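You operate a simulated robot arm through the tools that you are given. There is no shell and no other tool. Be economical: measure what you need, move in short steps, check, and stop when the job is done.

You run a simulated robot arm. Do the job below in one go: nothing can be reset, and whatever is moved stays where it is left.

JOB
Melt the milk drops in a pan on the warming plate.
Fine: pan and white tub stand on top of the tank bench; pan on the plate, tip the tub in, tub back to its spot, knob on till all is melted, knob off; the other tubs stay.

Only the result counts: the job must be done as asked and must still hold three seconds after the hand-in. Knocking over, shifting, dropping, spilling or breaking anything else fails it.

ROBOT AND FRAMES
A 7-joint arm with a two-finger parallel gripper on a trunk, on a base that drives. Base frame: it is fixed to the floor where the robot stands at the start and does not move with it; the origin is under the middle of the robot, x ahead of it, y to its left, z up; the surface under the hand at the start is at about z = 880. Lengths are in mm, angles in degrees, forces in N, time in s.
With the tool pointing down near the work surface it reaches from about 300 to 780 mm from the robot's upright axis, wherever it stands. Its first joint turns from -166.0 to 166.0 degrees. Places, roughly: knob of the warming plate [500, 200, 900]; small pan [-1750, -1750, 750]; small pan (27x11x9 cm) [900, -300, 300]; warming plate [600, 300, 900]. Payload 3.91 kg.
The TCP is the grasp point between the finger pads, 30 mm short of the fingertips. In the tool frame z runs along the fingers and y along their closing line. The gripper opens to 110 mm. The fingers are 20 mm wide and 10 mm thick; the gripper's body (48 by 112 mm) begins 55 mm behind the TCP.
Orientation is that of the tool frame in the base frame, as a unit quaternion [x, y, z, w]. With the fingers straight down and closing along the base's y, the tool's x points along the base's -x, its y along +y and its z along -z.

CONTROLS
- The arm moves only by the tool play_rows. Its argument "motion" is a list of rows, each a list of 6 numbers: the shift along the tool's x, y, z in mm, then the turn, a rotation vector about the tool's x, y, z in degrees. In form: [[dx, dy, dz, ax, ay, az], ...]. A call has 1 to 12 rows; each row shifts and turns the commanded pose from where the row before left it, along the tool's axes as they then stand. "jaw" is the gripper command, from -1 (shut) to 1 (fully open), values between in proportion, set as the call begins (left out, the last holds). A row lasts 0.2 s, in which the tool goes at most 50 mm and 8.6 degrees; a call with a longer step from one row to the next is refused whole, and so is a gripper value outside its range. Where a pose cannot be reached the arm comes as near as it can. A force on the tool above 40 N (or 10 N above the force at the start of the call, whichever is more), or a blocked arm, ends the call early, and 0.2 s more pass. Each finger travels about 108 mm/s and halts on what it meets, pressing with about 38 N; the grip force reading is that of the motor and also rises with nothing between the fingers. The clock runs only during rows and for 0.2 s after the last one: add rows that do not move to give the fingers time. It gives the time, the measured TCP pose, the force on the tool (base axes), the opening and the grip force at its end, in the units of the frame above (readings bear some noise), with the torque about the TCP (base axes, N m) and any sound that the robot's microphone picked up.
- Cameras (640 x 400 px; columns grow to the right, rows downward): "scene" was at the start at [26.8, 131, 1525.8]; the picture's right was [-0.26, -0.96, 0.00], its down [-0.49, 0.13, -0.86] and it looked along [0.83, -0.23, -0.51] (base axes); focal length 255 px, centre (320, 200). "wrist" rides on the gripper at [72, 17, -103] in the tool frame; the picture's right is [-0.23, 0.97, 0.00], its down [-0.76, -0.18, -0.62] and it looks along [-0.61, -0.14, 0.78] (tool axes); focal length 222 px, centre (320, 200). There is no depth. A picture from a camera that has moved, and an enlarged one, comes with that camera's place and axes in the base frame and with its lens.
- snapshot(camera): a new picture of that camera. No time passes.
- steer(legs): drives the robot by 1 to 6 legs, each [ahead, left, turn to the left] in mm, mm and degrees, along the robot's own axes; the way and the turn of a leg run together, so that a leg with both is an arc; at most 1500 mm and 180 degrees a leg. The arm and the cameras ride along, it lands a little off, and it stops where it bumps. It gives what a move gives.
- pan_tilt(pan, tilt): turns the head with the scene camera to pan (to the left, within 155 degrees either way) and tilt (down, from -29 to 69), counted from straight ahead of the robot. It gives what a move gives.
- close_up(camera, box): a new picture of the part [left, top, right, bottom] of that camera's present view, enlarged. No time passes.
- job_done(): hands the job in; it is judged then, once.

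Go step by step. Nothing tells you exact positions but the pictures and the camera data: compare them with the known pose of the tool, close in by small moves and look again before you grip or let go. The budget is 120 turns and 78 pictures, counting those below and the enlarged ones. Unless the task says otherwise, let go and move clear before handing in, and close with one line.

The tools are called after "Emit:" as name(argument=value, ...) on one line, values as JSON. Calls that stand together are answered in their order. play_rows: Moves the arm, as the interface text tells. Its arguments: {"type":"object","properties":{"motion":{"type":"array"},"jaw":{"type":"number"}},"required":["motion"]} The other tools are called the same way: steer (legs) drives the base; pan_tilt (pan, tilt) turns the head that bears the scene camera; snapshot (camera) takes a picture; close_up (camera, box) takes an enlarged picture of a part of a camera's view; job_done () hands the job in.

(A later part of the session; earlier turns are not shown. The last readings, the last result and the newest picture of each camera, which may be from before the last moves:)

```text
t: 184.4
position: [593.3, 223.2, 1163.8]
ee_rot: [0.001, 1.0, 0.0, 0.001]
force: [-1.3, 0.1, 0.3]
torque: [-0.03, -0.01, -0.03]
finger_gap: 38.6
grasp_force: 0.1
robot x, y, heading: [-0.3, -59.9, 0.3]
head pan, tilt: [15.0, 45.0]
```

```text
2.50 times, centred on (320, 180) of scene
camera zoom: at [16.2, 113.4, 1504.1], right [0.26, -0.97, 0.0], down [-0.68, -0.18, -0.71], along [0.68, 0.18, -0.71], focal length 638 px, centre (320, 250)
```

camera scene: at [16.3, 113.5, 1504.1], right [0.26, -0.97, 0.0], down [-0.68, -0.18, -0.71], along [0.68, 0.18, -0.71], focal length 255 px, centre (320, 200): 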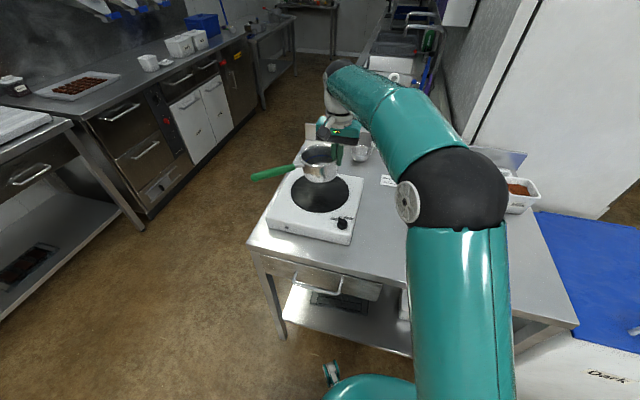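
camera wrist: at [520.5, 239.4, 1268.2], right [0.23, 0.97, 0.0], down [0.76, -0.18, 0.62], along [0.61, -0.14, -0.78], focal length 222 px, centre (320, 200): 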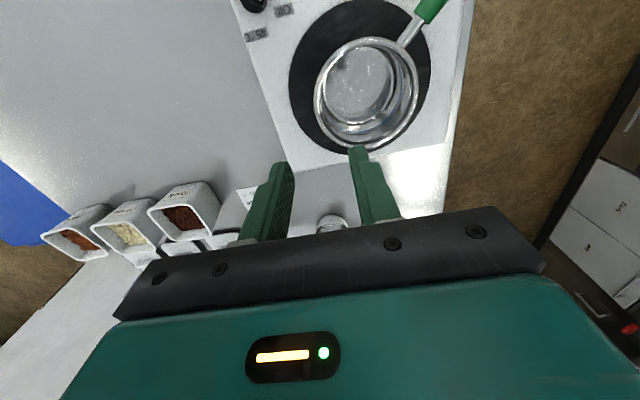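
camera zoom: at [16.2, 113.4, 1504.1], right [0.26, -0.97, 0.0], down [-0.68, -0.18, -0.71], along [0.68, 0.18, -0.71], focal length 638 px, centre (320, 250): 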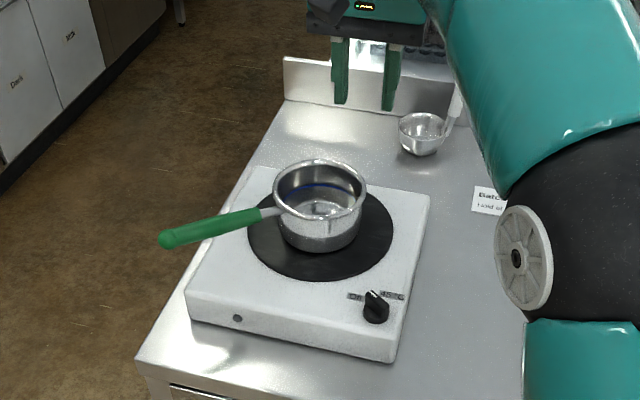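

The pan stands on the disc. Next I move over the tubs to measure them.

Emit:
play_rows(motion=[[-4, -47, -2, 0, 0, 0], [-4, -47.5, -2, 0, 0, 0], [-4, -47.5, -2, 0, 0, 0], [-4, -47.5, -2, 0, 0, 0], [-4, -47.5, -2, 0, 0, 0], [-4, -47.5, -2, 0, 0, 0], [-4, -47.5, -2, 0, 0, 0], [-4, -47.5, -2, 0, 0, 0], [-4, -47.5, 0, 0, 0, 0], [-4, -47.5, 0, 0, 0, 0], [-4, -47.5, 0, 0, 0, 0], [0, 0, 0, 0, 0, 0]], jaw=1)

Emit:
snapshot(camera="wrist")

Emit:
pan_tilt(pan=-22, tilt=38)

Emit:
snapshot(camera="scene")

```text
t: 187.0
position: [638.1, -299.2, 1177.8]
ee_rot: [0.001, 1.0, 0.0, -0.001]
force: [0.1, -0.1, -0.1]
torque: [0.02, 0.0, 0.0]
finger_gap: 109.8
grasp_force: 0.0
robot x, y, heading: [1.0, -63.6, 0.2]
head pan, tilt: [15.0, 45.0]
```

```text
37 pictures are left
camera wrist: at [565.5, -282.5, 1282.7], right [0.23, 0.97, 0.0], down [0.76, -0.18, 0.62], along [0.61, -0.14, -0.78], focal length 222 px, centre (320, 200)
```

wrist: 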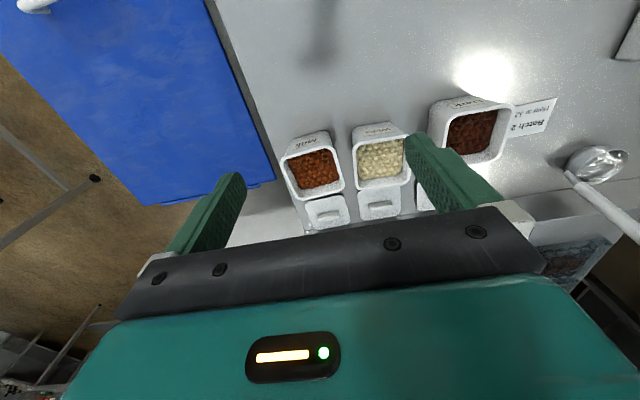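

```text
t: 188.0
position: [637.2, -298.3, 1178.3]
ee_rot: [0.001, 1.0, 0.0, 0.0]
force: [-0.6, -0.4, -0.8]
torque: [0.01, 0.01, 0.01]
finger_gap: 109.9
grasp_force: 0.1
robot x, y, heading: [-0.4, -61.8, 0.3]
head pan, tilt: [-22.0, 38.0]
```

```text
36 pictures are left
camera scene: at [18.0, 60.1, 1514.4], right [-0.37, -0.93, 0.0], down [-0.57, 0.23, -0.79], along [0.73, -0.29, -0.62], focal length 255 px, centre (320, 200)
```

scene: 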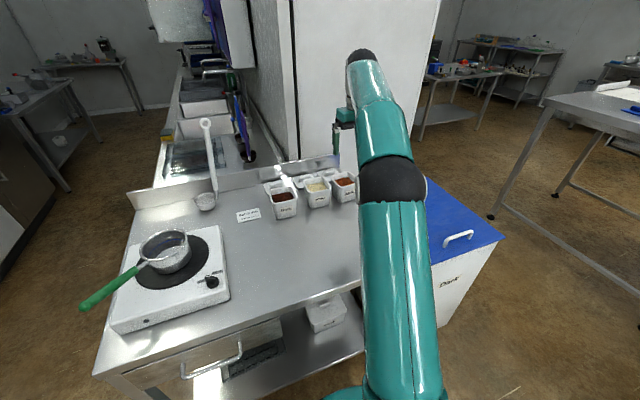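

Now a close-up of the tubs from the wrist, to measure the Milk tub's rim and gaps.

Emit:
close_up(camera="wrist", box=[250, 90, 450, 230])

Emit:
close_up(camera="scene", box=[250, 150, 370, 230])

```text
2.86 times, centred on (350, 160) of wrist
camera zoom: at [565.0, -281.1, 1283.1], right [0.23, 0.97, 0.0], down [0.76, -0.18, 0.62], along [0.61, -0.14, -0.78], focal length 635 px, centre (234, 314)
```

zoom: 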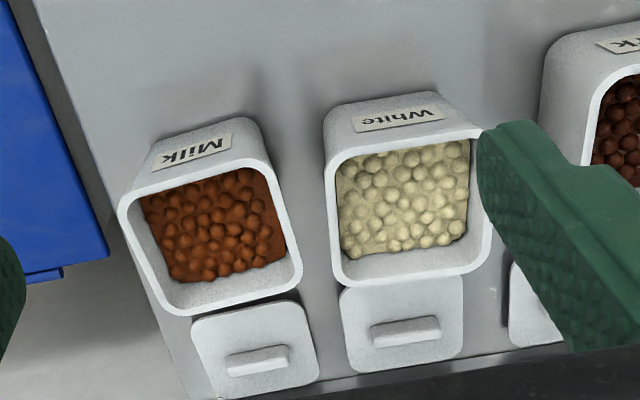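

```text
5.00 times, centred on (310, 190) of scene
camera zoom: at [18.0, 60.1, 1514.4], right [-0.37, -0.93, 0.0], down [-0.57, 0.23, -0.79], along [0.73, -0.29, -0.62], focal length 1277 px, centre (370, 250)
```

zoom: 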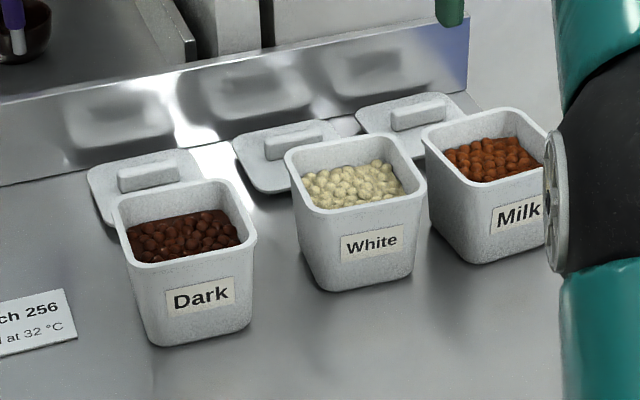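

The Milk tub's rim centre is about (761,-338), z 965, roughly 88 mm square, with a 27 mm gap to White. I'll grip it from the front with the tool pitched about 25° below horizontal, so first I turn the tool here.

Emit:
play_rows(motion=[[0, 0, 0, 0, -8.125, 0], [0, 0, 0, 0, -8.125, 0], [0, 0, 0, 0, -8.125, 0], [0, 0, 0, 0, -8.125, 0], [0, 0, 0, 0, -8.125, 0], [0, 0, 0, 0, -8.125, 0], [0, 0, 0, 0, -8.125, 0], [0, 0, 0, 0, -8.125, 0], [0, 0, 0, -2.45, 0, -1.14], [0, 0, 0, 0, 0, 0]], jaw=0.89)

Emit:
snapshot(camera="scene")

```text
t: 190.2
position: [637.7, -298.3, 1179.6]
ee_rot: [-0.019, 0.843, 0.013, 0.538]
force: [-0.5, 0.4, -0.5]
torque: [-0.01, 0.0, 0.04]
finger_gap: 104.0
grasp_force: 0.1
robot x, y, heading: [-0.7, -65.1, -0.0]
head pan, tilt: [-22.0, 38.0]
```

```text
33 pictures are left
camera scene: at [18.2, 59.9, 1514.4], right [-0.37, -0.93, 0.0], down [-0.57, 0.23, -0.79], along [0.73, -0.29, -0.62], focal length 255 px, centre (320, 200)
```

scene: 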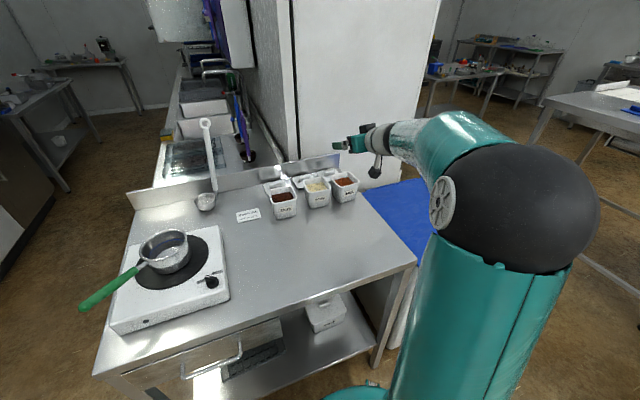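

The turn worked, but the wrist camera sits low under the tool, so I'll use a steeper pitch of 40° for clearance. Then I go to a point in front of and above the tub.

Emit:
play_rows(motion=[[0, 0, 0, 0, 7.5, 0], [0, 0, 0, 0, 7.5, 0], [29.6, -11.4, 27.7, 0, 0, 0], [29.6, -11.4, 27.7, 0, 0, 0], [29.6, -11.4, 27.7, 0, 0, 0], [29.6, -11.4, 27.7, 0, 0, 0], [0, 0, 0, 0, 0, 0]])

Emit:
snapshot(camera="wrist")

Emit:
snapshot(camera="scene")

```text
t: 191.8
position: [648.3, -344.9, 1016.0]
ee_rot: [-0.021, 0.906, 0.01, 0.422]
force: [0.1, -0.7, 0.5]
torque: [0.01, -0.03, 0.0]
finger_gap: 104.1
grasp_force: 0.1
robot x, y, heading: [-1.0, -60.3, 0.0]
head pan, tilt: [-22.0, 38.0]
```

```text
32 pictures are left
camera wrist: at [521.4, -334.2, 1028.7], right [0.1, 0.98, 0.17], down [0.02, -0.18, 0.98], along [0.99, -0.1, -0.04], focal length 222 px, centre (320, 200)
```

wrist: 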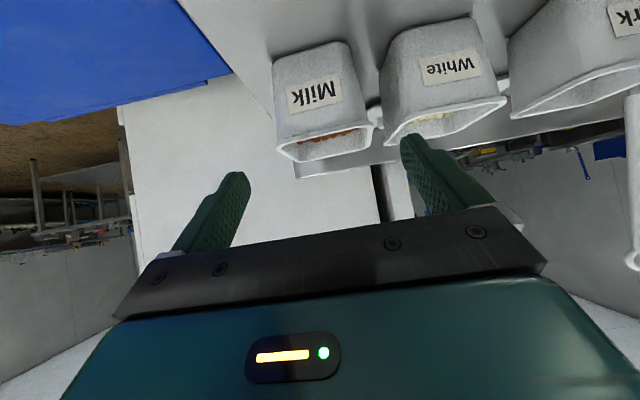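

```text
31 pictures are left
camera scene: at [18.5, 59.6, 1514.4], right [-0.37, -0.93, 0.0], down [-0.57, 0.23, -0.79], along [0.73, -0.29, -0.62], focal length 255 px, centre (320, 200)
```

scene: 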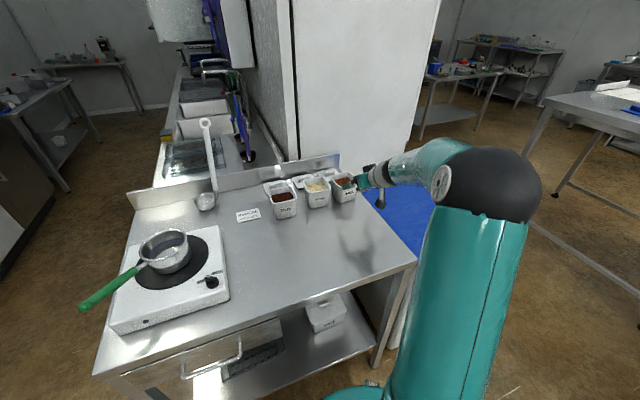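

The measurements agree, so I slide in along the tool axis.

Emit:
play_rows(motion=[[0, 1.2, 30, 0, 0, 0], [0, 0, 30, 0, 0, 0], [0, 0, 25, 0, 0, 0], [0, 0, 25, 0, 0, 0], [0, 0, 18, 0, 0, 0], [0, 0, 0, 0, 0, 0]])

Emit:
close_up(camera="scene", box=[290, 140, 410, 220])

Emit:
snapshot(camera="wrist")

```text
t: 193.2
position: [748.4, -337.7, 936.3]
ee_rot: [-0.02, 0.906, 0.009, 0.422]
force: [0.7, -0.1, 0.4]
torque: [-0.01, 0.02, 0.0]
finger_gap: 104.0
grasp_force: 0.0
robot x, y, heading: [-1.3, -64.0, 0.3]
head pan, tilt: [-22.0, 38.0]
```

```text
5.00 times, centred on (350, 180) of scene
camera zoom: at [18.8, 60.0, 1514.4], right [-0.37, -0.93, 0.0], down [-0.57, 0.23, -0.79], along [0.73, -0.29, -0.62], focal length 1277 px, centre (170, 300)
```

zoom: 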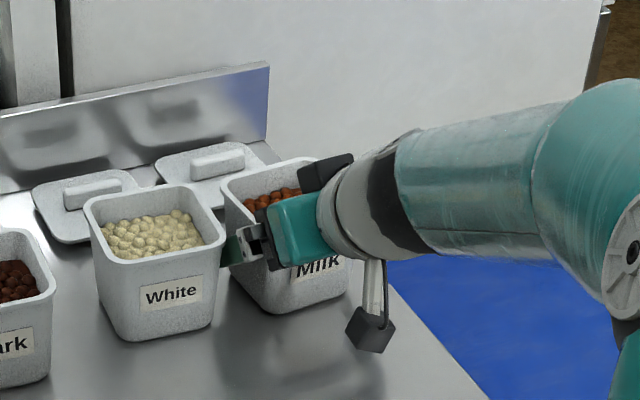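

```text
29 pictures are left
camera wrist: at [620.7, -327.3, 947.2], right [0.1, 0.98, 0.17], down [0.02, -0.18, 0.98], along [0.99, -0.1, -0.04], focal length 222 px, centre (320, 200)
```

wrist: 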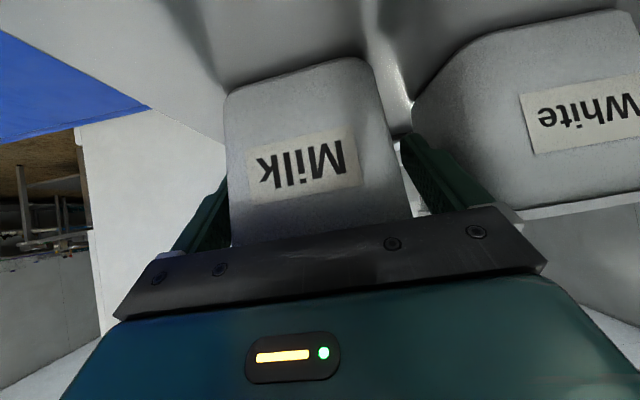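

The fingers straddle the tub, so I close and check.

Emit:
play_rows(motion=[[0, 0, 0, 0, 0, 0], [0, 0, 0, 0, 0, 0], [0, 0, 0, 0, 0, 0], [0, 0, 0, 0, 0, 0]], jaw=-1)

Emit:
play_rows(motion=[[-5, 0, -4, 0, 0, 0], [-15, 0, -12.6, 0, 0, 0], [-15, 0, -12.6, 0, 0, 0], [0, 0, 0, 0, 0, 0]])

Emit:
snapshot(camera="wrist")

Emit:
close_up(camera="scene", box=[290, 140, 410, 220])

```text
t: 194.2
position: [746.2, -337.2, 935.7]
ee_rot: [-0.021, 0.906, 0.01, 0.422]
force: [1.2, -0.4, 1.4]
torque: [-0.22, -0.12, 0.06]
finger_gap: 87.0
grasp_force: 37.7
robot x, y, heading: [-3.1, -63.6, 0.2]
head pan, tilt: [-22.0, 38.0]
```

```text
t: 195.2
position: [746.3, -339.1, 980.4]
ee_rot: [-0.02, 0.906, 0.009, 0.422]
force: [-0.9, 0.9, -2.8]
torque: [-0.02, 0.04, -0.02]
finger_gap: 87.5
grasp_force: 38.1
robot x, y, heading: [0.0, -64.1, 0.1]
head pan, tilt: [-22.0, 38.0]
```

```text
28 pictures are left
camera wrist: at [619.7, -327.4, 993.0], right [0.1, 0.98, 0.17], down [0.02, -0.18, 0.98], along [0.99, -0.1, -0.04], focal length 222 px, centre (320, 200)
```

wrist: 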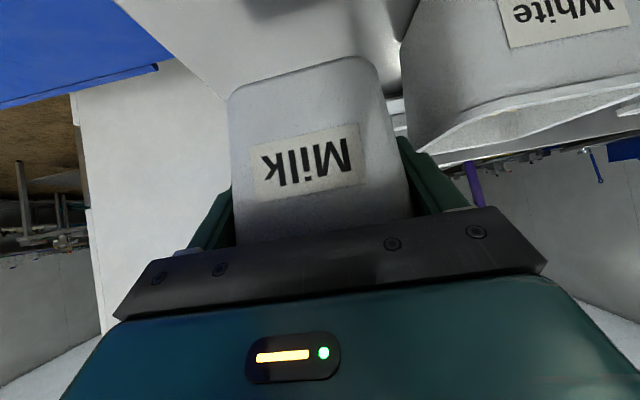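

```text
5.00 times, centred on (350, 180) of scene
camera zoom: at [17.7, 60.2, 1514.4], right [-0.37, -0.93, 0.0], down [-0.57, 0.23, -0.79], along [0.73, -0.29, -0.62], focal length 1277 px, centre (170, 300)
```

zoom: 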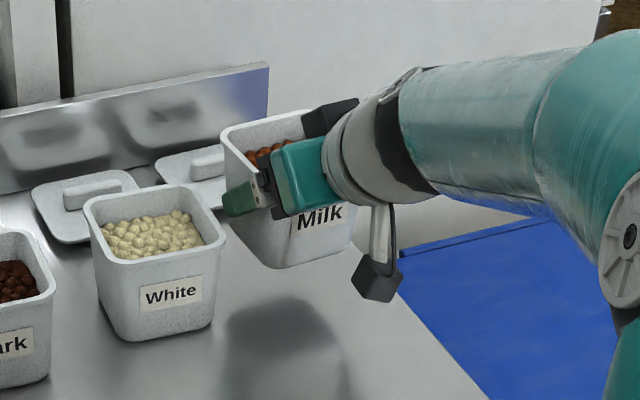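

The tub is lifted level. Next I raise it clear of the others and carry it gently towards the pan.

Emit:
play_rows(motion=[[-15, 0, -12.6, 0, 0, 0], [-22, 0, -18.5, 0, 0, 0], [-25, 0, -21, 0, 0, 0], [-25, 0, -21, 0, 0, 0], [-18, 0, -15, 0, 0, 0], [-10, 0, -8.4, 0, 0, 0], [1.4, 7, -1.4, 0, 0, 0], [2.8, 14, -2.8, 0, 0, 0], [4.1, 21, -4.2, 0, 0, 0], [5.5, 28, -5.6, 0, 0, 0], [5.5, 28, -5.6, 0, 0, 0], [5.5, 28, -5.6, 0, 0, 0]])

Emit:
play_rows(motion=[[5.5, 28, -5.6, 0, 0, 0], [5.5, 28, -5.6, 0, 0, 0], [5.5, 28, -5.6, 0, 0, 0], [5.5, 28, -5.6, 0, 0, 0], [5.5, 28, -5.6, 0, 0, 0], [5.5, 28, -5.6, 0, 0, 0], [5.5, 28, -5.6, 0, 0, 0], [5.5, 28, -5.6, 0, 0, 0], [5.5, 28, -5.6, 0, 0, 0], [5.5, 28, -5.6, 0, 0, 0], [5.5, 28, -5.6, 0, 0, 0], [2, 10, -2, 0, 0, 0]])

Emit:
snapshot(camera="scene")

```text
t: 197.8
position: [706.5, -215.4, 1128.5]
ee_rot: [-0.021, 0.906, 0.011, 0.423]
force: [0.2, -0.7, -4.1]
torque: [-0.01, 0.04, 0.03]
finger_gap: 87.2
grasp_force: 37.9
robot x, y, heading: [-4.8, -61.2, 0.2]
head pan, tilt: [-22.0, 38.0]
```

```text
t: 200.4
position: [601.2, 100.1, 1121.5]
ee_rot: [-0.02, 0.906, 0.009, 0.423]
force: [0.0, -0.4, -3.1]
torque: [0.02, 0.03, 0.05]
finger_gap: 87.5
grasp_force: 38.1
robot x, y, heading: [0.2, -62.4, 0.2]
head pan, tilt: [-22.0, 38.0]
```

```text
26 pictures are left
camera scene: at [18.0, 60.1, 1514.4], right [-0.37, -0.93, 0.0], down [-0.57, 0.23, -0.79], along [0.73, -0.29, -0.62], focal length 255 px, centre (320, 200)
```

scene: 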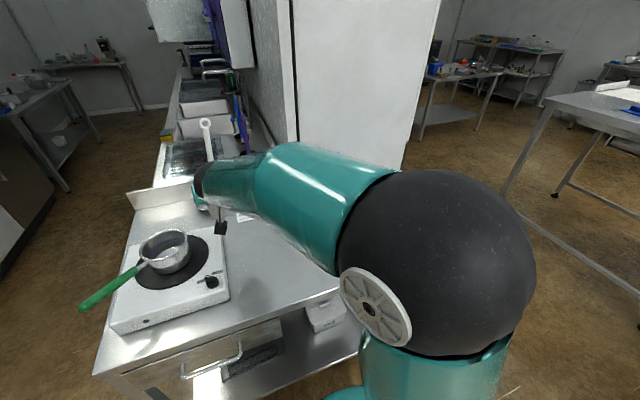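

Now the last stretch to the pour start point.

Emit:
play_rows(motion=[[2.5, 12.6, -2.4, 0, 0, 0], [5.1, 25.3, -4.9, 0, 0, 0], [5.1, 25.3, -4.9, 0, 0, 0], [5.1, 25.3, -4.9, 0, 0, 0], [5.1, 25.3, -4.9, 0, 0, 0], [5.1, 25.3, -4.9, 0, 0, 0], [5.1, 25.3, -4.9, 0, 0, 0], [5.1, 25.3, -4.9, 0, 0, 0], [5.1, 25.3, -4.9, 0, 0, 0], [2.5, 12.6, -2.4, 0, 0, 0], [0, 0, 0, 0, 0, 0]])

Emit:
pan_tilt(pan=18, tilt=42)

Emit:
snapshot(camera="scene")

```text
t: 202.8
position: [527.8, 324.5, 1114.2]
ee_rot: [-0.021, 0.906, 0.01, 0.422]
force: [0.5, 0.9, -3.0]
torque: [0.0, 0.03, -0.02]
finger_gap: 87.1
grasp_force: 38.3
robot x, y, heading: [-0.5, -63.8, -0.0]
head pan, tilt: [-22.0, 38.0]
```

```text
t: 203.9
position: [527.3, 324.5, 1114.3]
ee_rot: [-0.02, 0.906, 0.01, 0.423]
force: [-0.6, 0.8, -2.5]
torque: [0.01, 0.05, 0.02]
finger_gap: 87.4
grasp_force: 37.8
robot x, y, heading: [-3.0, -63.1, 0.2]
head pan, tilt: [18.0, 42.0]
```

```text
25 pictures are left
camera scene: at [17.5, 118.2, 1508.4], right [0.31, -0.95, 0.0], down [-0.64, -0.21, -0.74], along [0.71, 0.23, -0.67], focal length 255 px, centre (320, 200)
```

scene: 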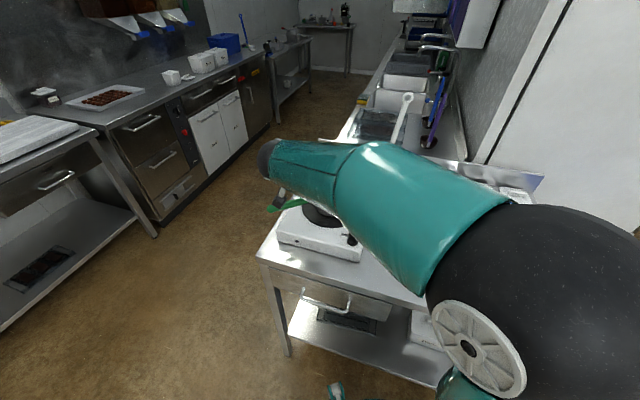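

The view is blocked by the arm, but the pose reading is right. I tip 45° over the far-right corner and check that the arm follows.

Emit:
play_rows(motion=[[0, 0, 0, -3.56, 5.05, 4.25], [0, 0, 0, -3.56, 5.05, 4.25], [0, 0, 0, -3.56, 5.05, 4.25], [0, 0, 0, -3.56, 5.05, 4.25], [0, 0, 0, -3.56, 5.05, 4.25], [0, 0, 0, 0, 0, 0]])

Emit:
snapshot(camera="scene")

Emit:
snapshot(camera="wrist")

```text
t: 205.3
position: [528.0, 322.8, 1113.5]
ee_rot: [0.079, 0.952, 0.22, 0.199]
force: [0.1, 0.0, -3.3]
torque: [-0.01, 0.01, 0.03]
finger_gap: 87.0
grasp_force: 37.8
robot x, y, heading: [-3.3, -62.1, 0.1]
head pan, tilt: [18.0, 42.0]
```

```text
24 pictures are left
camera scene: at [17.8, 118.0, 1508.5], right [0.31, -0.95, 0.0], down [-0.64, -0.21, -0.74], along [0.71, 0.23, -0.67], focal length 255 px, centre (320, 200)
```

scene: 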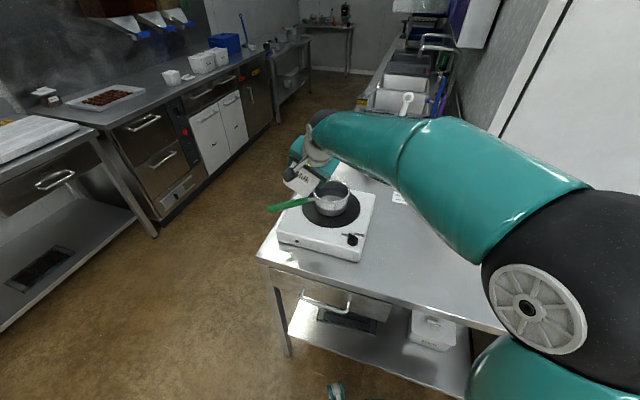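

```text
23 pictures are left
camera wrist: at [420.9, 315.1, 1183.5], right [0.27, 0.81, 0.52], down [0.42, -0.58, 0.69], along [0.86, 0.03, -0.5], focal length 222 px, centre (320, 200)
```

wrist: 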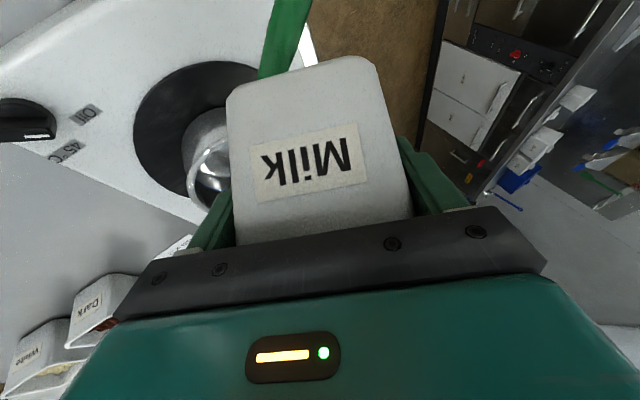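

The view is clear now and the tip is working. I continue to 60°, moving so the pouring corner stays over the pan.

Emit:
play_rows(motion=[[-2.4, -1.8, 0, -3.56, 5.05, 4.25], [-4.2, -2.6, -0.5, -3.56, 5.05, 4.25], [-4.8, -2.5, -1.1, -3.56, 5.05, 4.25], [0, 0, 0, 0, 0, 0], [0, 0, 0, 0, 0, 0]])

Emit:
close_up(camera="scene", box=[250, 100, 410, 260])

```text
t: 206.5
position: [537.9, 313.8, 1115.9]
ee_rot: [0.135, 0.931, 0.336, 0.053]
force: [-0.2, -0.3, -3.1]
torque: [-0.06, -0.01, 0.01]
finger_gap: 87.2
grasp_force: 37.9
robot x, y, heading: [-1.4, -65.9, -0.1]
head pan, tilt: [18.0, 42.0]
```

```text
2.50 times, centred on (330, 180) of scene
camera zoom: at [17.5, 118.2, 1508.4], right [0.31, -0.95, 0.0], down [-0.64, -0.21, -0.74], along [0.71, 0.23, -0.67], focal length 638 px, centre (295, 250)
```

zoom: 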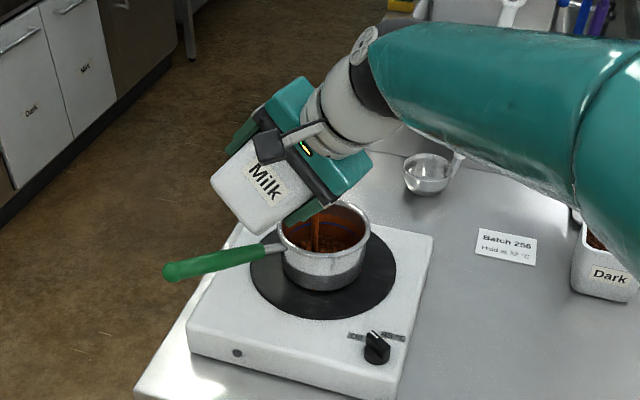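

The drops are falling into the pan. I continue slowly to 90°.

Emit:
play_rows(motion=[[0, 0, 0, 0, 0, 0], [-6.2, -2.6, -2.1, -3.56, 5.05, 4.25], [0, 0, 0, 0, 0, 0], [-6.4, -2.1, -2.9, -3.56, 5.05, 4.25], [0, 0, 0, 0, 0, 0], [-7.2, -1.6, -4.1, -3.56, 5.05, 4.25], [0, 0, 0, 0, 0, 0], [-7.3, -0.9, -5.1, -3.56, 5.05, 4.25], [0, 0, 0, 0, 0, 0], [0, 0, 0, 0, 0, 0]])

Emit:
close_up(camera="scene", box=[250, 100, 410, 260])

```text
t: 208.7
position: [560.3, 291.4, 1114.7]
ee_rot: [0.203, 0.846, 0.471, -0.144]
force: [0.8, 0.5, -0.9]
torque: [-0.06, -0.01, -0.03]
finger_gap: 87.2
grasp_force: 37.9
robot x, y, heading: [2.1, -64.8, -0.0]
head pan, tilt: [18.0, 42.0]
```

```text
2.50 times, centred on (330, 180) of scene
camera zoom: at [17.6, 118.1, 1508.4], right [0.31, -0.95, 0.0], down [-0.64, -0.21, -0.74], along [0.71, 0.23, -0.67], focal length 638 px, centre (295, 250)
```

zoom: 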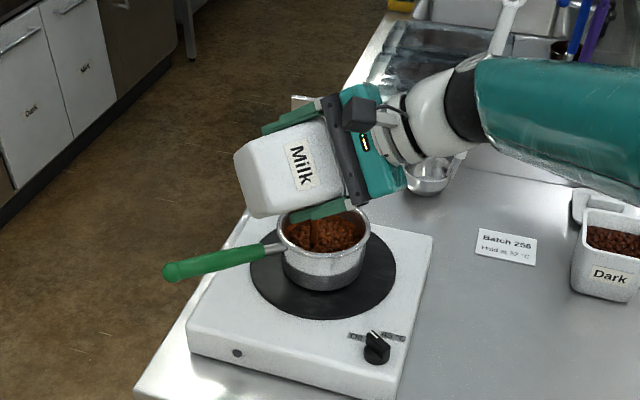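

Clean so far; most of the drops are in. I continue to 135° to empty the tub fully.

Emit:
play_rows(motion=[[-7.3, 0, -6.1, -3.56, 5.05, 4.25], [0, 0, 0, 0, 0, 0], [-7, 1, -7, -3.56, 5.05, 4.25], [-6.3, 1.9, -7.5, -3.56, 5.05, 4.25], [0, 0, 0, 0, 0, 0], [-5.4, 2.8, -7.9, -3.56, 5.05, 4.25], [0, 0, 0, 0, 0, 0], [-4, 3.3, -7.3, -3.56, 5.05, 4.25], [-3.1, 4.1, -7.4, -3.56, 5.05, 4.25], [0, 0, 0, 0, 0, 0], [0, 0, 0, 0, 0, 0], [0, 0, 0, 0, 0, 0]])

Emit:
close_up(camera="scene", box=[250, 100, 410, 260])

```text
t: 211.3
position: [599.5, 250.9, 1114.8]
ee_rot: [0.275, 0.616, 0.61, -0.415]
force: [0.5, 1.2, -1.0]
torque: [-0.03, -0.01, 0.03]
finger_gap: 87.2
grasp_force: 37.4
robot x, y, heading: [-3.9, -62.2, 0.3]
head pan, tilt: [18.0, 42.0]
```

```text
2.50 times, centred on (330, 180) of scene
camera zoom: at [17.1, 118.2, 1508.4], right [0.31, -0.95, 0.0], down [-0.64, -0.21, -0.74], along [0.71, 0.23, -0.67], focal length 638 px, centre (295, 250)
```

zoom: 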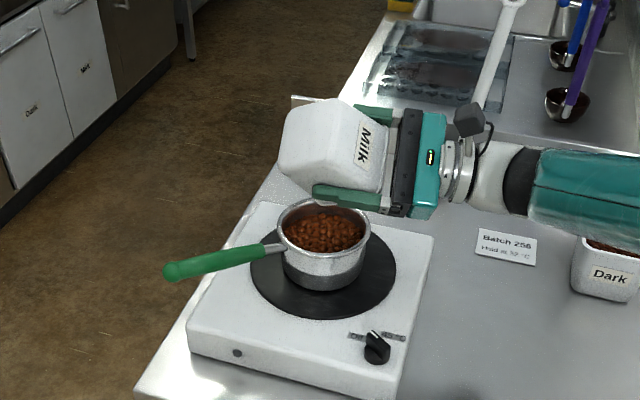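

The tub is empty and nothing was spilled. I raise it and turn it back upright.

Emit:
play_rows(motion=[[33.9, 20.9, 3.6, 0, 0, 0], [0, 0, 0, 3.56, -5.05, -4.25], [0, 0, 0, 3.56, -5.05, -4.25], [0, 0, 0, 3.56, -5.05, -4.25], [0, 0, 0, 3.56, -5.05, -4.25], [0, 0, 0, 3.56, -5.05, -4.25], [0, 0, 0, 3.56, -5.05, -4.25], [0, 0, 0, 3.56, -5.05, -4.25], [0, 0, 0, 3.56, -5.05, -4.25], [0, 0, 0, 3.56, -5.05, -4.25], [0, 0, 0, 3.56, -5.05, -4.25], [0, 0, 0, 3.56, -5.05, -4.25]])

Emit:
play_rows(motion=[[0, 0, 0, 3.56, -5.05, -4.25], [0, 0, 0, 3.56, -5.05, -4.25], [0, 0, 0, 3.56, -5.05, -4.25], [0, 0, 0, 3.56, -5.05, -4.25], [0, 0, 0, 3.56, -5.05, -4.25], [0, 0, 0, 3.56, -5.05, -4.25], [0, 0, 0, 3.56, -5.05, -4.25], [0, 0, 0, 0, 0, 0]])

```text
t: 213.9
position: [600.8, 250.7, 1154.4]
ee_rot: [0.116, 0.942, 0.299, 0.102]
force: [-0.1, -0.2, -1.4]
torque: [-0.02, 0.0, 0.0]
finger_gap: 87.4
grasp_force: 37.6
robot x, y, heading: [-0.1, -62.0, 0.0]
head pan, tilt: [18.0, 42.0]
```

```text
t: 215.7
position: [600.3, 252.2, 1155.7]
ee_rot: [-0.02, 0.906, 0.009, 0.422]
force: [0.4, 0.3, -0.3]
torque: [-0.03, 0.0, 0.01]
finger_gap: 86.9
grasp_force: 37.7
robot x, y, heading: [-3.1, -56.1, 0.1]
head pan, tilt: [18.0, 42.0]
```

The tub is upright again. I carry it back above its spot.

Emit:
play_rows(motion=[[-4.1, -42.6, 7.67, 0, 0, 0], [-4.1, -42.6, 7.67, 0, 0, 0], [-4.1, -42.6, 7.67, 0, 0, 0], [-4.1, -42.6, 7.67, 0, 0, 0], [-4.1, -42.6, 7.67, 0, 0, 0], [-4.1, -42.6, 7.67, 0, 0, 0], [-4.1, -42.6, 7.67, 0, 0, 0], [-4.1, -42.6, 7.67, 0, 0, 0], [-4.1, -42.6, 7.67, 0, 0, 0], [-4.1, -42.6, 7.67, 0, 0, 0], [-4.1, -42.6, 7.67, 0, 0, 0], [-4.1, -42.6, 7.67, 0, 0, 0]])

Emit:
play_rows(motion=[[-4.1, -42.6, 7.67, 0, 0, 0], [-4.1, -42.4, 7.67, 0, 0, 0], [0, 0, 0, 0, 0, 0], [0, 0, 0, 0, 0, 0]])

Emit:
pan_tilt(pan=-22, tilt=38)

```text
t: 218.3
position: [727.5, -254.6, 1132.3]
ee_rot: [-0.021, 0.906, 0.01, 0.422]
force: [-0.5, 0.8, -0.5]
torque: [-0.01, 0.04, -0.03]
finger_gap: 87.0
grasp_force: 38.2
robot x, y, heading: [-3.0, -59.8, 0.2]
head pan, tilt: [18.0, 42.0]
```

```text
t: 219.3
position: [747.7, -339.6, 1129.1]
ee_rot: [-0.02, 0.906, 0.01, 0.422]
force: [0.1, 0.3, -2.0]
torque: [0.0, 0.0, 0.03]
finger_gap: 87.1
grasp_force: 38.0
robot x, y, heading: [-2.2, -65.9, 0.4]
head pan, tilt: [18.0, 42.0]
```

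```text
t: 220.4
position: [747.6, -340.0, 1128.9]
ee_rot: [-0.02, 0.906, 0.009, 0.422]
force: [-0.1, -0.1, -0.3]
torque: [0.0, -0.03, 0.0]
finger_gap: 87.1
grasp_force: 38.9
robot x, y, heading: [-3.0, -66.9, -0.0]
head pan, tilt: [-22.0, 38.0]
```

Now down, stopping just above the bench.

Emit:
play_rows(motion=[[23.9, 1.5, 20, 0, 0, 0], [23.9, 0, 20, 0, 0, 0], [23.9, 0, 20, 0, 0, 0], [23.9, 0, 20, 0, 0, 0], [23.9, 0, 20, 0, 0, 0], [19.9, 0, 16.7, 0, 0, 0], [0, 0, 0, 0, 0, 0]])

Emit:
close_up(camera="scene", box=[290, 140, 410, 220])

```text
t: 222.0
position: [747.4, -338.4, 946.5]
ee_rot: [-0.02, 0.907, 0.009, 0.421]
force: [-0.3, 0.5, -1.2]
torque: [0.01, -0.01, 0.01]
finger_gap: 87.3
grasp_force: 38.0
robot x, y, heading: [-3.9, -60.8, 0.3]
head pan, tilt: [-22.0, 38.0]
```

```text
5.00 times, centred on (350, 180) of scene
camera zoom: at [18.4, 59.8, 1514.4], right [-0.37, -0.93, 0.0], down [-0.57, 0.23, -0.79], along [0.73, -0.29, -0.62], focal length 1277 px, centre (170, 300)
```

zoom: 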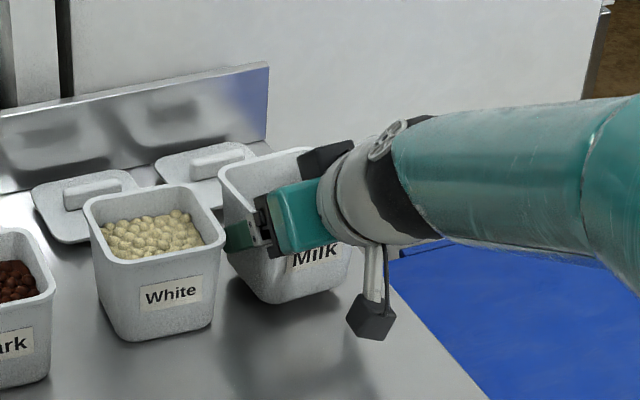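

The last centimetre, gently.

Emit:
play_rows(motion=[[3, 0, 2.6, 0, 0, 0], [2.4, 0, 2, 0, 0, 0], [1.6, 0, 1.4, 0, 0, 0], [0, 0, 0, 0, 0, 0]])

Emit:
play_rows(motion=[[0.8, 0, 0.7, 0, 0, 0], [0, 0, 0, 0, 0, 0]])

```text
t: 223.0
position: [747.4, -337.8, 937.3]
ee_rot: [-0.02, 0.906, 0.01, 0.423]
force: [0.5, 0.5, -1.1]
torque: [0.0, 0.03, -0.03]
finger_gap: 87.1
grasp_force: 37.9
robot x, y, heading: [0.9, -62.6, 0.4]
head pan, tilt: [-22.0, 38.0]
```

```text
t: 223.6
position: [748.0, -337.5, 937.6]
ee_rot: [-0.022, 0.906, 0.01, 0.422]
force: [-1.1, 0.9, 5.0]
torque: [0.26, -0.2, 0.08]
finger_gap: 87.2
grasp_force: 38.1
robot x, y, heading: [-4.0, -60.1, -0.0]
head pan, tilt: [-22.0, 38.0]
```

It touches the bench. I'll release and back out along the tool axis.

Emit:
play_rows(motion=[[0, 0, 0, 0, 0, 0], [0, 0, 0, 0, 0, 0]], jaw=0.87)

Emit:
play_rows(motion=[[0, 0, -20, 0, 0, 0], [0, 0, -30, 0, 0, 0], [0, 0, -40, 0, 0, 0], [0, 0, -45, 0, 0, 0], [-20, 0, -35, 0, 0, 0], [-20, 0, -35, 0, 0, 0], [0, 0, 0, 0, 0, 0]])

Emit:
close_up(camera="scene", box=[250, 150, 370, 230])

```text
t: 224.2
position: [747.3, -337.9, 937.5]
ee_rot: [-0.02, 0.906, 0.01, 0.423]
force: [-1.1, 0.0, -0.8]
torque: [0.01, 0.0, -0.05]
finger_gap: 103.1
grasp_force: 0.1
robot x, y, heading: [-4.6, -59.7, 0.2]
head pan, tilt: [-22.0, 38.0]
```

```text
t: 225.8
position: [615.8, -343.8, 1099.1]
ee_rot: [-0.02, 0.906, 0.009, 0.422]
force: [0.1, 0.0, -0.1]
torque: [-0.04, 0.03, -0.03]
finger_gap: 102.7
grasp_force: 0.0
robot x, y, heading: [-2.3, -62.9, -0.1]
head pan, tilt: [-22.0, 38.0]
```

```text
5.00 times, centred on (310, 190) of scene
camera zoom: at [17.6, 60.4, 1514.3], right [-0.37, -0.93, 0.0], down [-0.57, 0.23, -0.79], along [0.73, -0.29, -0.62], focal length 1277 px, centre (370, 250)
```

zoom: 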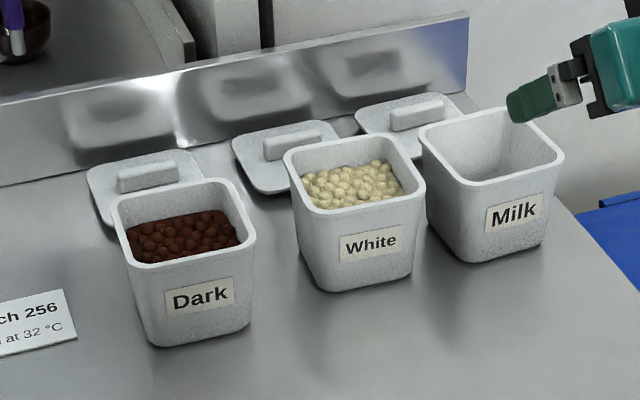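

The Milk tub is back on its spot. Next I turn the tool straight down and go above the knob.

Emit:
play_rows(motion=[[0, 0, 0, 2.07, 0, 1.74], [0, 0, 0, 0, 8.33, 0], [0, 0, 0, 0, 8.33, 0], [0, 0, 0, 0, 8.33, 0], [0, 0, 0, 0, 8.33, 0], [0, 0, 0, 0, 8.33, 0], [0, 0, 0, 0, 8.33, 0], [0, 0, 0, 0, 0, 0]], jaw=0)

Emit:
play_rows(motion=[[11.3, 43.3, -2, 0, 0, 0], [11.3, 43.3, -2, 0, 0, 0], [11.3, 43.3, -2, 0, 0, 0], [11.3, 43.3, -2, 0, 0, 0], [11.3, 43.3, -2, 0, 0, 0], [11.3, 43.3, 0, 0, 0, 0], [11.3, 43.3, 0, 0, 0, 0], [11.3, 43.3, 0, 0, 0, 0], [11.3, 43.3, 0, 0, 0, 0], [11.3, 43.3, 0, 0, 0, 0], [11.3, 43.3, 0, 0, 0, 0], [11.3, 43.3, 0, 0, 0, 0]])

Emit:
close_up(camera="wrist", box=[200, 0, 520, 200])

```text
t: 227.6
position: [616.6, -342.9, 1099.9]
ee_rot: [0.001, 1.0, 0.0, -0.001]
force: [-0.1, -0.7, -1.4]
torque: [0.02, 0.03, 0.04]
finger_gap: 54.9
grasp_force: 0.1
robot x, y, heading: [-0.8, -61.8, 0.1]
head pan, tilt: [-22.0, 38.0]
```

```text
t: 230.2
position: [480.3, 174.3, 1110.0]
ee_rot: [0.001, 1.0, 0.0, 0.0]
force: [-0.2, -0.7, -0.1]
torque: [0.07, 0.0, 0.0]
finger_gap: 55.2
grasp_force: 0.0
robot x, y, heading: [-0.9, -65.3, 0.2]
head pan, tilt: [-22.0, 38.0]
```

```text
2.00 times, centred on (360, 100) of wrist
camera zoom: at [408.3, 191.2, 1214.3], right [0.23, 0.97, 0.0], down [0.76, -0.18, 0.62], along [0.61, -0.14, -0.78], focal length 444 px, centre (240, 400)
```

zoom: 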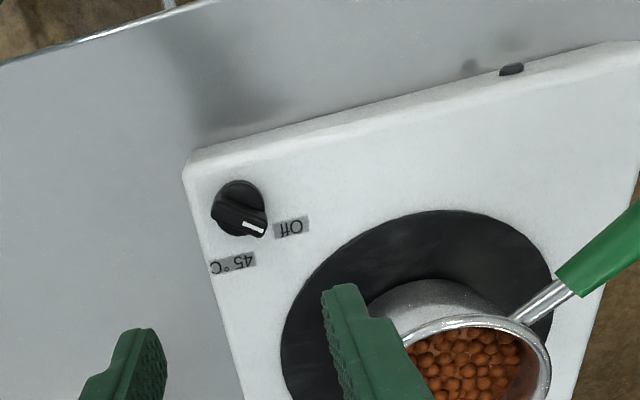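

I'll take a tighter look at the knob to read its pointer.

Emit:
close_up(camera="wrist", box=[290, 75, 370, 145])

Emit:
pan_tilt(pan=5, tilt=50)

Emit:
snapshot(camera="scene")

```text
5.71 times, centred on (330, 110) of wrist
camera zoom: at [408.3, 191.2, 1214.3], right [0.23, 0.97, 0.0], down [0.76, -0.18, 0.62], along [0.61, -0.14, -0.78], focal length 1269 px, centre (263, 714)
```

zoom: 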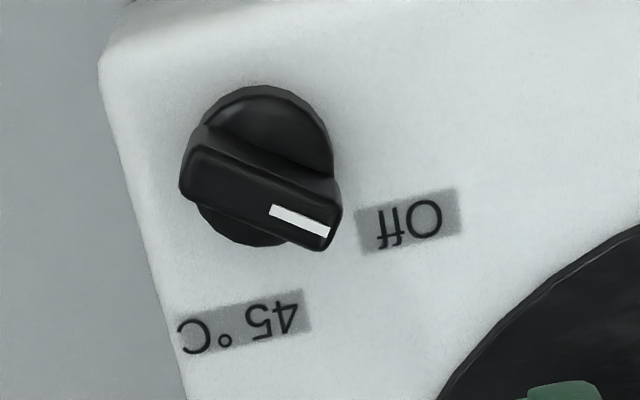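

```text
t: 231.1
position: [481.0, 174.6, 1111.0]
ee_rot: [0.001, 1.0, -0.001, 0.0]
force: [-0.2, -0.5, -0.9]
torque: [0.0, 0.0, 0.0]
finger_gap: 54.9
grasp_force: 0.1
robot x, y, heading: [-0.4, -63.6, -0.0]
head pan, tilt: [5.0, 50.0]
```

```text
15 pictures are left
camera scene: at [14.7, 99.1, 1497.2], right [0.09, -1.0, 0.0], down [-0.76, -0.07, -0.64], along [0.64, 0.06, -0.77], focal length 255 px, centre (320, 200)
```

scene: 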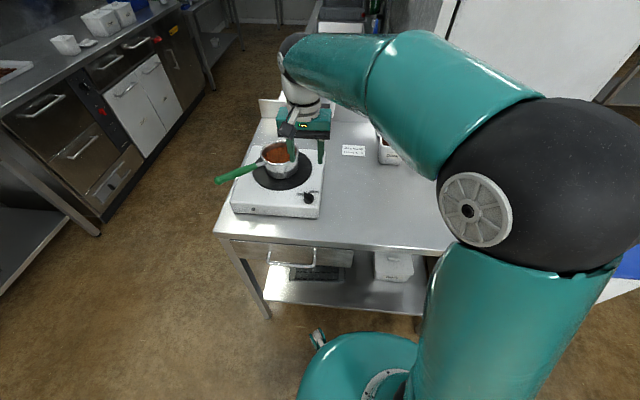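

The pointer is on Off, its bar lying at about 54°, with 45 °C about 75° clockwise. I align the fingers to the bar, then go down.

Emit:
play_rows(motion=[[0, 0, 20, 0, 0, -7.7], [0, 0, 20, 0, 0, -7.7], [0, 0, 20, 0, 0, -7.7], [0, 0, 10, 0, 0, -7.7], [0, 0, 0, 0, 0, -7.7], [0, 0, 0, 0, 0, -7.7], [0, 0, 0, 0, 0, -7.7], [0, 0, 0, 0, 0, 0]], jaw=-0.1)

Emit:
close_up(camera="scene", box=[220, 100, 360, 220])

Emit:
snapshot(camera="wrist")

```text
t: 232.9
position: [480.9, 175.8, 1039.0]
ee_rot: [-0.452, 0.892, -0.001, 0.0]
force: [-0.7, 0.2, -0.1]
torque: [0.0, -0.03, 0.02]
finger_gap: 49.5
grasp_force: 0.0
robot x, y, heading: [-2.5, -61.5, 0.1]
head pan, tilt: [5.0, 50.0]
```

```text
3.33 times, centred on (290, 160) of scene
camera zoom: at [14.7, 99.1, 1497.2], right [0.09, -1.0, 0.0], down [-0.76, -0.07, -0.64], along [0.64, 0.06, -0.77], focal length 851 px, centre (420, 333)
```

zoom: 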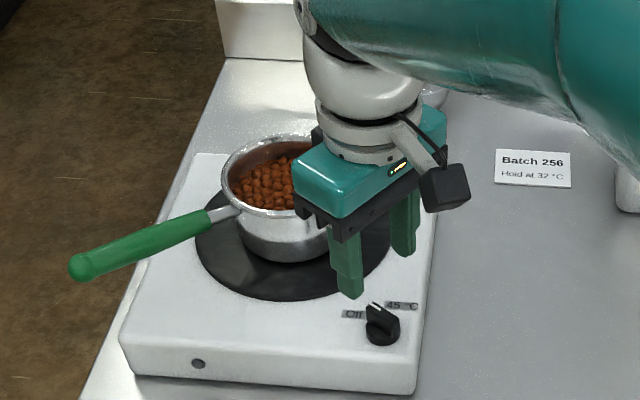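

```text
13 pictures are left
camera wrist: at [424.8, 127.0, 1143.8], right [-0.65, 0.76, 0.0], down [0.59, 0.51, 0.62], along [0.47, 0.41, -0.78], focal length 222 px, centre (320, 200)
```

wrist: 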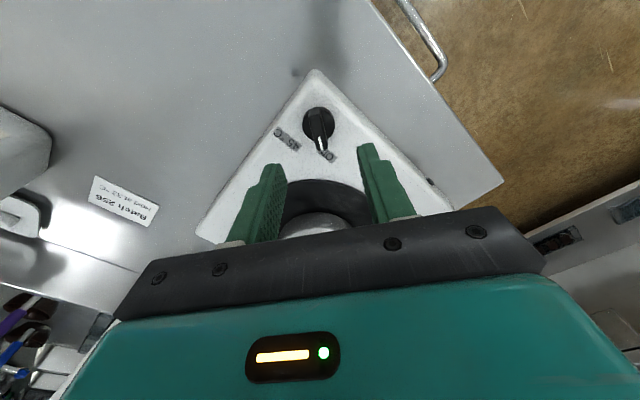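

Well aligned. I go down over the bar and close.

Emit:
play_rows(motion=[[0, 0, 20, 0, 0, 0], [0, 0, 20, 0, 0, 0], [0, 0, 14, 0, 0, 0], [0, 0, 6, 0, 0, 0], [0, 0, 0, 0, 0, 0]])

Emit:
play_rows(motion=[[0, 0, 0, 0, 0, 0], [0, 0, 0, 0, 0, 0], [0, 0, 0, 0, 0, 0]], jaw=-1)

Emit:
snapshot(camera="wrist")

```text
t: 234.1
position: [481.3, 176.7, 979.6]
ee_rot: [-0.452, 0.892, 0.0, 0.0]
force: [0.3, 0.2, -0.3]
torque: [-0.03, 0.05, 0.01]
finger_gap: 49.5
grasp_force: 0.0
robot x, y, heading: [1.0, -62.4, -0.0]
head pan, tilt: [5.0, 50.0]
```

```text
t: 234.9
position: [482.4, 175.0, 979.6]
ee_rot: [-0.452, 0.892, -0.001, 0.0]
force: [9.4, -5.5, -3.0]
torque: [0.0, -0.28, -0.01]
finger_gap: 10.8
grasp_force: 45.2
robot x, y, heading: [0.0, -64.5, -0.1]
head pan, tilt: [5.0, 50.0]
```

```text
12 pictures are left
camera wrist: at [425.6, 127.0, 1083.9], right [-0.65, 0.76, 0.0], down [0.59, 0.51, 0.62], along [0.47, 0.41, -0.78], focal length 222 px, centre (320, 200)
```

wrist: 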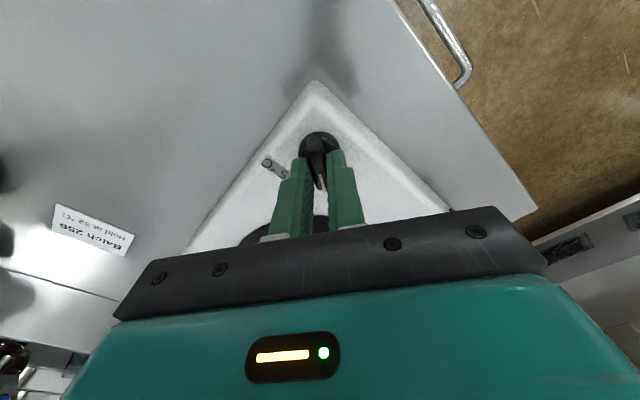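

The grip sits about 5 mm forward of the knob's axis, so I open, shift back along the bar and regrip.

Emit:
play_rows(motion=[[0, 0, 0, 0, 0, 0], [5, 0.4, 1, 0, 0, 0], [0, 0, 0, 0, 0, 0]], jaw=-0.5)

Emit:
play_rows(motion=[[0, 0, 0, 0, 0, 0], [0, 0, 0, 0, 0, 0], [0, 0, 0, 0, 0, 0]], jaw=-1)

Emit:
play_rows(motion=[[0, 0, 0, 0, 0, 7.5], [0, 0, 0, 0, 0, 7.5], [0, 0, 0, 0, 0, 7.5], [0, 0, 0, 0, 0, 7.5], [0, 0, 0, 0, 0, 0]])

```text
t: 235.7
position: [479.2, 171.7, 979.2]
ee_rot: [-0.452, 0.892, 0.0, 0.001]
force: [0.1, -0.3, -0.6]
torque: [0.02, 0.03, 0.01]
finger_gap: 27.9
grasp_force: 0.0
robot x, y, heading: [-3.3, -60.6, 0.0]
head pan, tilt: [5.0, 50.0]
```

```text
t: 236.5
position: [478.9, 172.2, 979.1]
ee_rot: [-0.451, 0.892, -0.001, 0.001]
force: [17.0, -5.8, -4.6]
torque: [0.04, -0.45, -0.05]
finger_gap: 11.0
grasp_force: 44.6
robot x, y, heading: [-1.2, -62.5, -0.0]
head pan, tilt: [5.0, 50.0]
```

```text
t: 237.7
position: [479.1, 172.7, 978.0]
ee_rot: [-0.206, 0.979, 0.001, -0.001]
force: [24.0, -0.4, -12.8]
torque: [0.26, -1.25, -0.01]
finger_gap: 10.9
grasp_force: 45.4
robot x, y, heading: [-3.3, -63.7, 0.1]
head pan, tilt: [5.0, 50.0]
```

The knob turns with it. A small sideways correction eases the load, and I go on to 75°.

Emit:
play_rows(motion=[[-1.4, -0.6, -0.5, 0, 0, 0], [0, 0, 0, 0, 0, 7.5], [0, 0, 0, 0, 0, 7.5], [0, 0, 0, 0, 0, 7.5], [0, 0, 0, 0, 0, 7.5], [0, 0, 0, 0, 0, 0]])

Emit:
close_up(camera="scene", box=[250, 130, 340, 220])

```text
t: 239.1
position: [477.8, 174.6, 978.7]
ee_rot: [0.053, 0.999, 0.001, -0.002]
force: [-5.4, 20.4, -15.3]
torque: [0.49, 0.75, 0.06]
finger_gap: 10.7
grasp_force: 44.6
robot x, y, heading: [-2.2, -64.7, -0.2]
head pan, tilt: [5.0, 50.0]
```

```text
4.44 times, centred on (295, 175) of scene
camera zoom: at [14.7, 99.8, 1497.1], right [0.09, -1.0, 0.0], down [-0.76, -0.07, -0.64], along [0.64, 0.06, -0.77], focal length 1135 px, centre (431, 311)
```

zoom: 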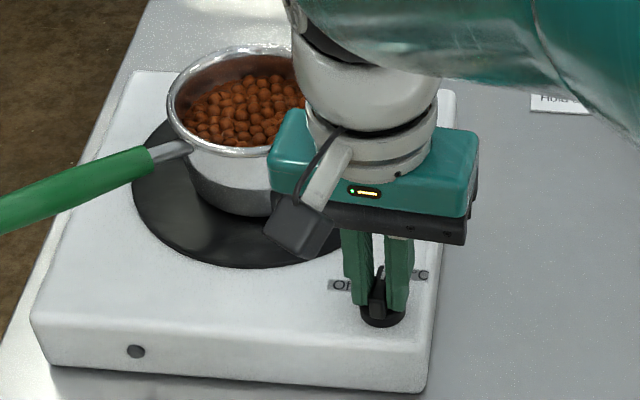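

The bar is at about -6°, with 15° to go.

Emit:
play_rows(motion=[[0, 1.2, 0, 0, 0, 5], [0, 0, 0, 0, 0, 5], [0, 0, 0, 0, 0, 5], [0, 0, 0, 0, 0, 0], [0, 0, 0, 0, 0, 0]])

Emit:
play_rows(motion=[[0, 0, 0, 0, 0, 0], [0, 0, -15, 0, 0, 0], [0, 0, -40, 0, 0, 0], [0, 0, -40, 0, 0, 0], [0, 0, -40, 0, 0, 0], [0, 0, 0, 0, 0, 0]], jaw=-0.4)

Emit:
close_up(camera="scene", box=[250, 130, 340, 220])

```text
t: 240.3
position: [479.2, 174.5, 978.1]
ee_rot: [0.183, 0.983, 0.0, -0.001]
force: [-19.8, 25.3, -19.6]
torque: [0.57, 0.42, 0.05]
finger_gap: 11.0
grasp_force: 44.9
robot x, y, heading: [-2.8, -63.6, 0.3]
head pan, tilt: [5.0, 50.0]
```

```text
t: 241.7
position: [479.0, 173.8, 1114.9]
ee_rot: [0.185, 0.983, 0.0, 0.0]
force: [-0.5, -0.2, 0.3]
torque: [0.0, 0.01, -0.01]
finger_gap: 33.1
grasp_force: 0.1
robot x, y, heading: [-1.5, -64.6, -0.0]
head pan, tilt: [5.0, 50.0]
```

```text
4.44 times, centred on (295, 175) of scene
camera zoom: at [14.4, 99.0, 1497.2], right [0.09, -1.0, 0.0], down [-0.76, -0.07, -0.64], along [0.64, 0.06, -0.77], focal length 1135 px, centre (431, 311)
```

zoom: 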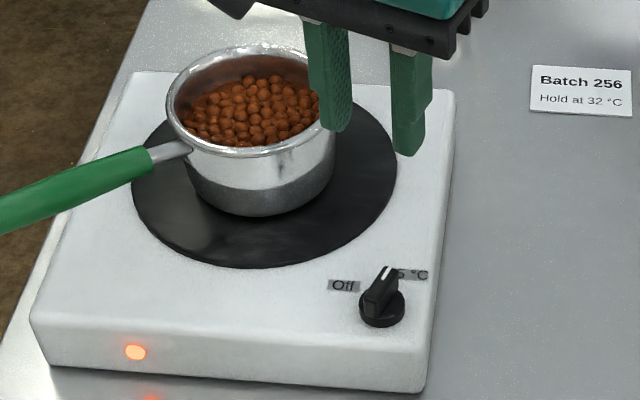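

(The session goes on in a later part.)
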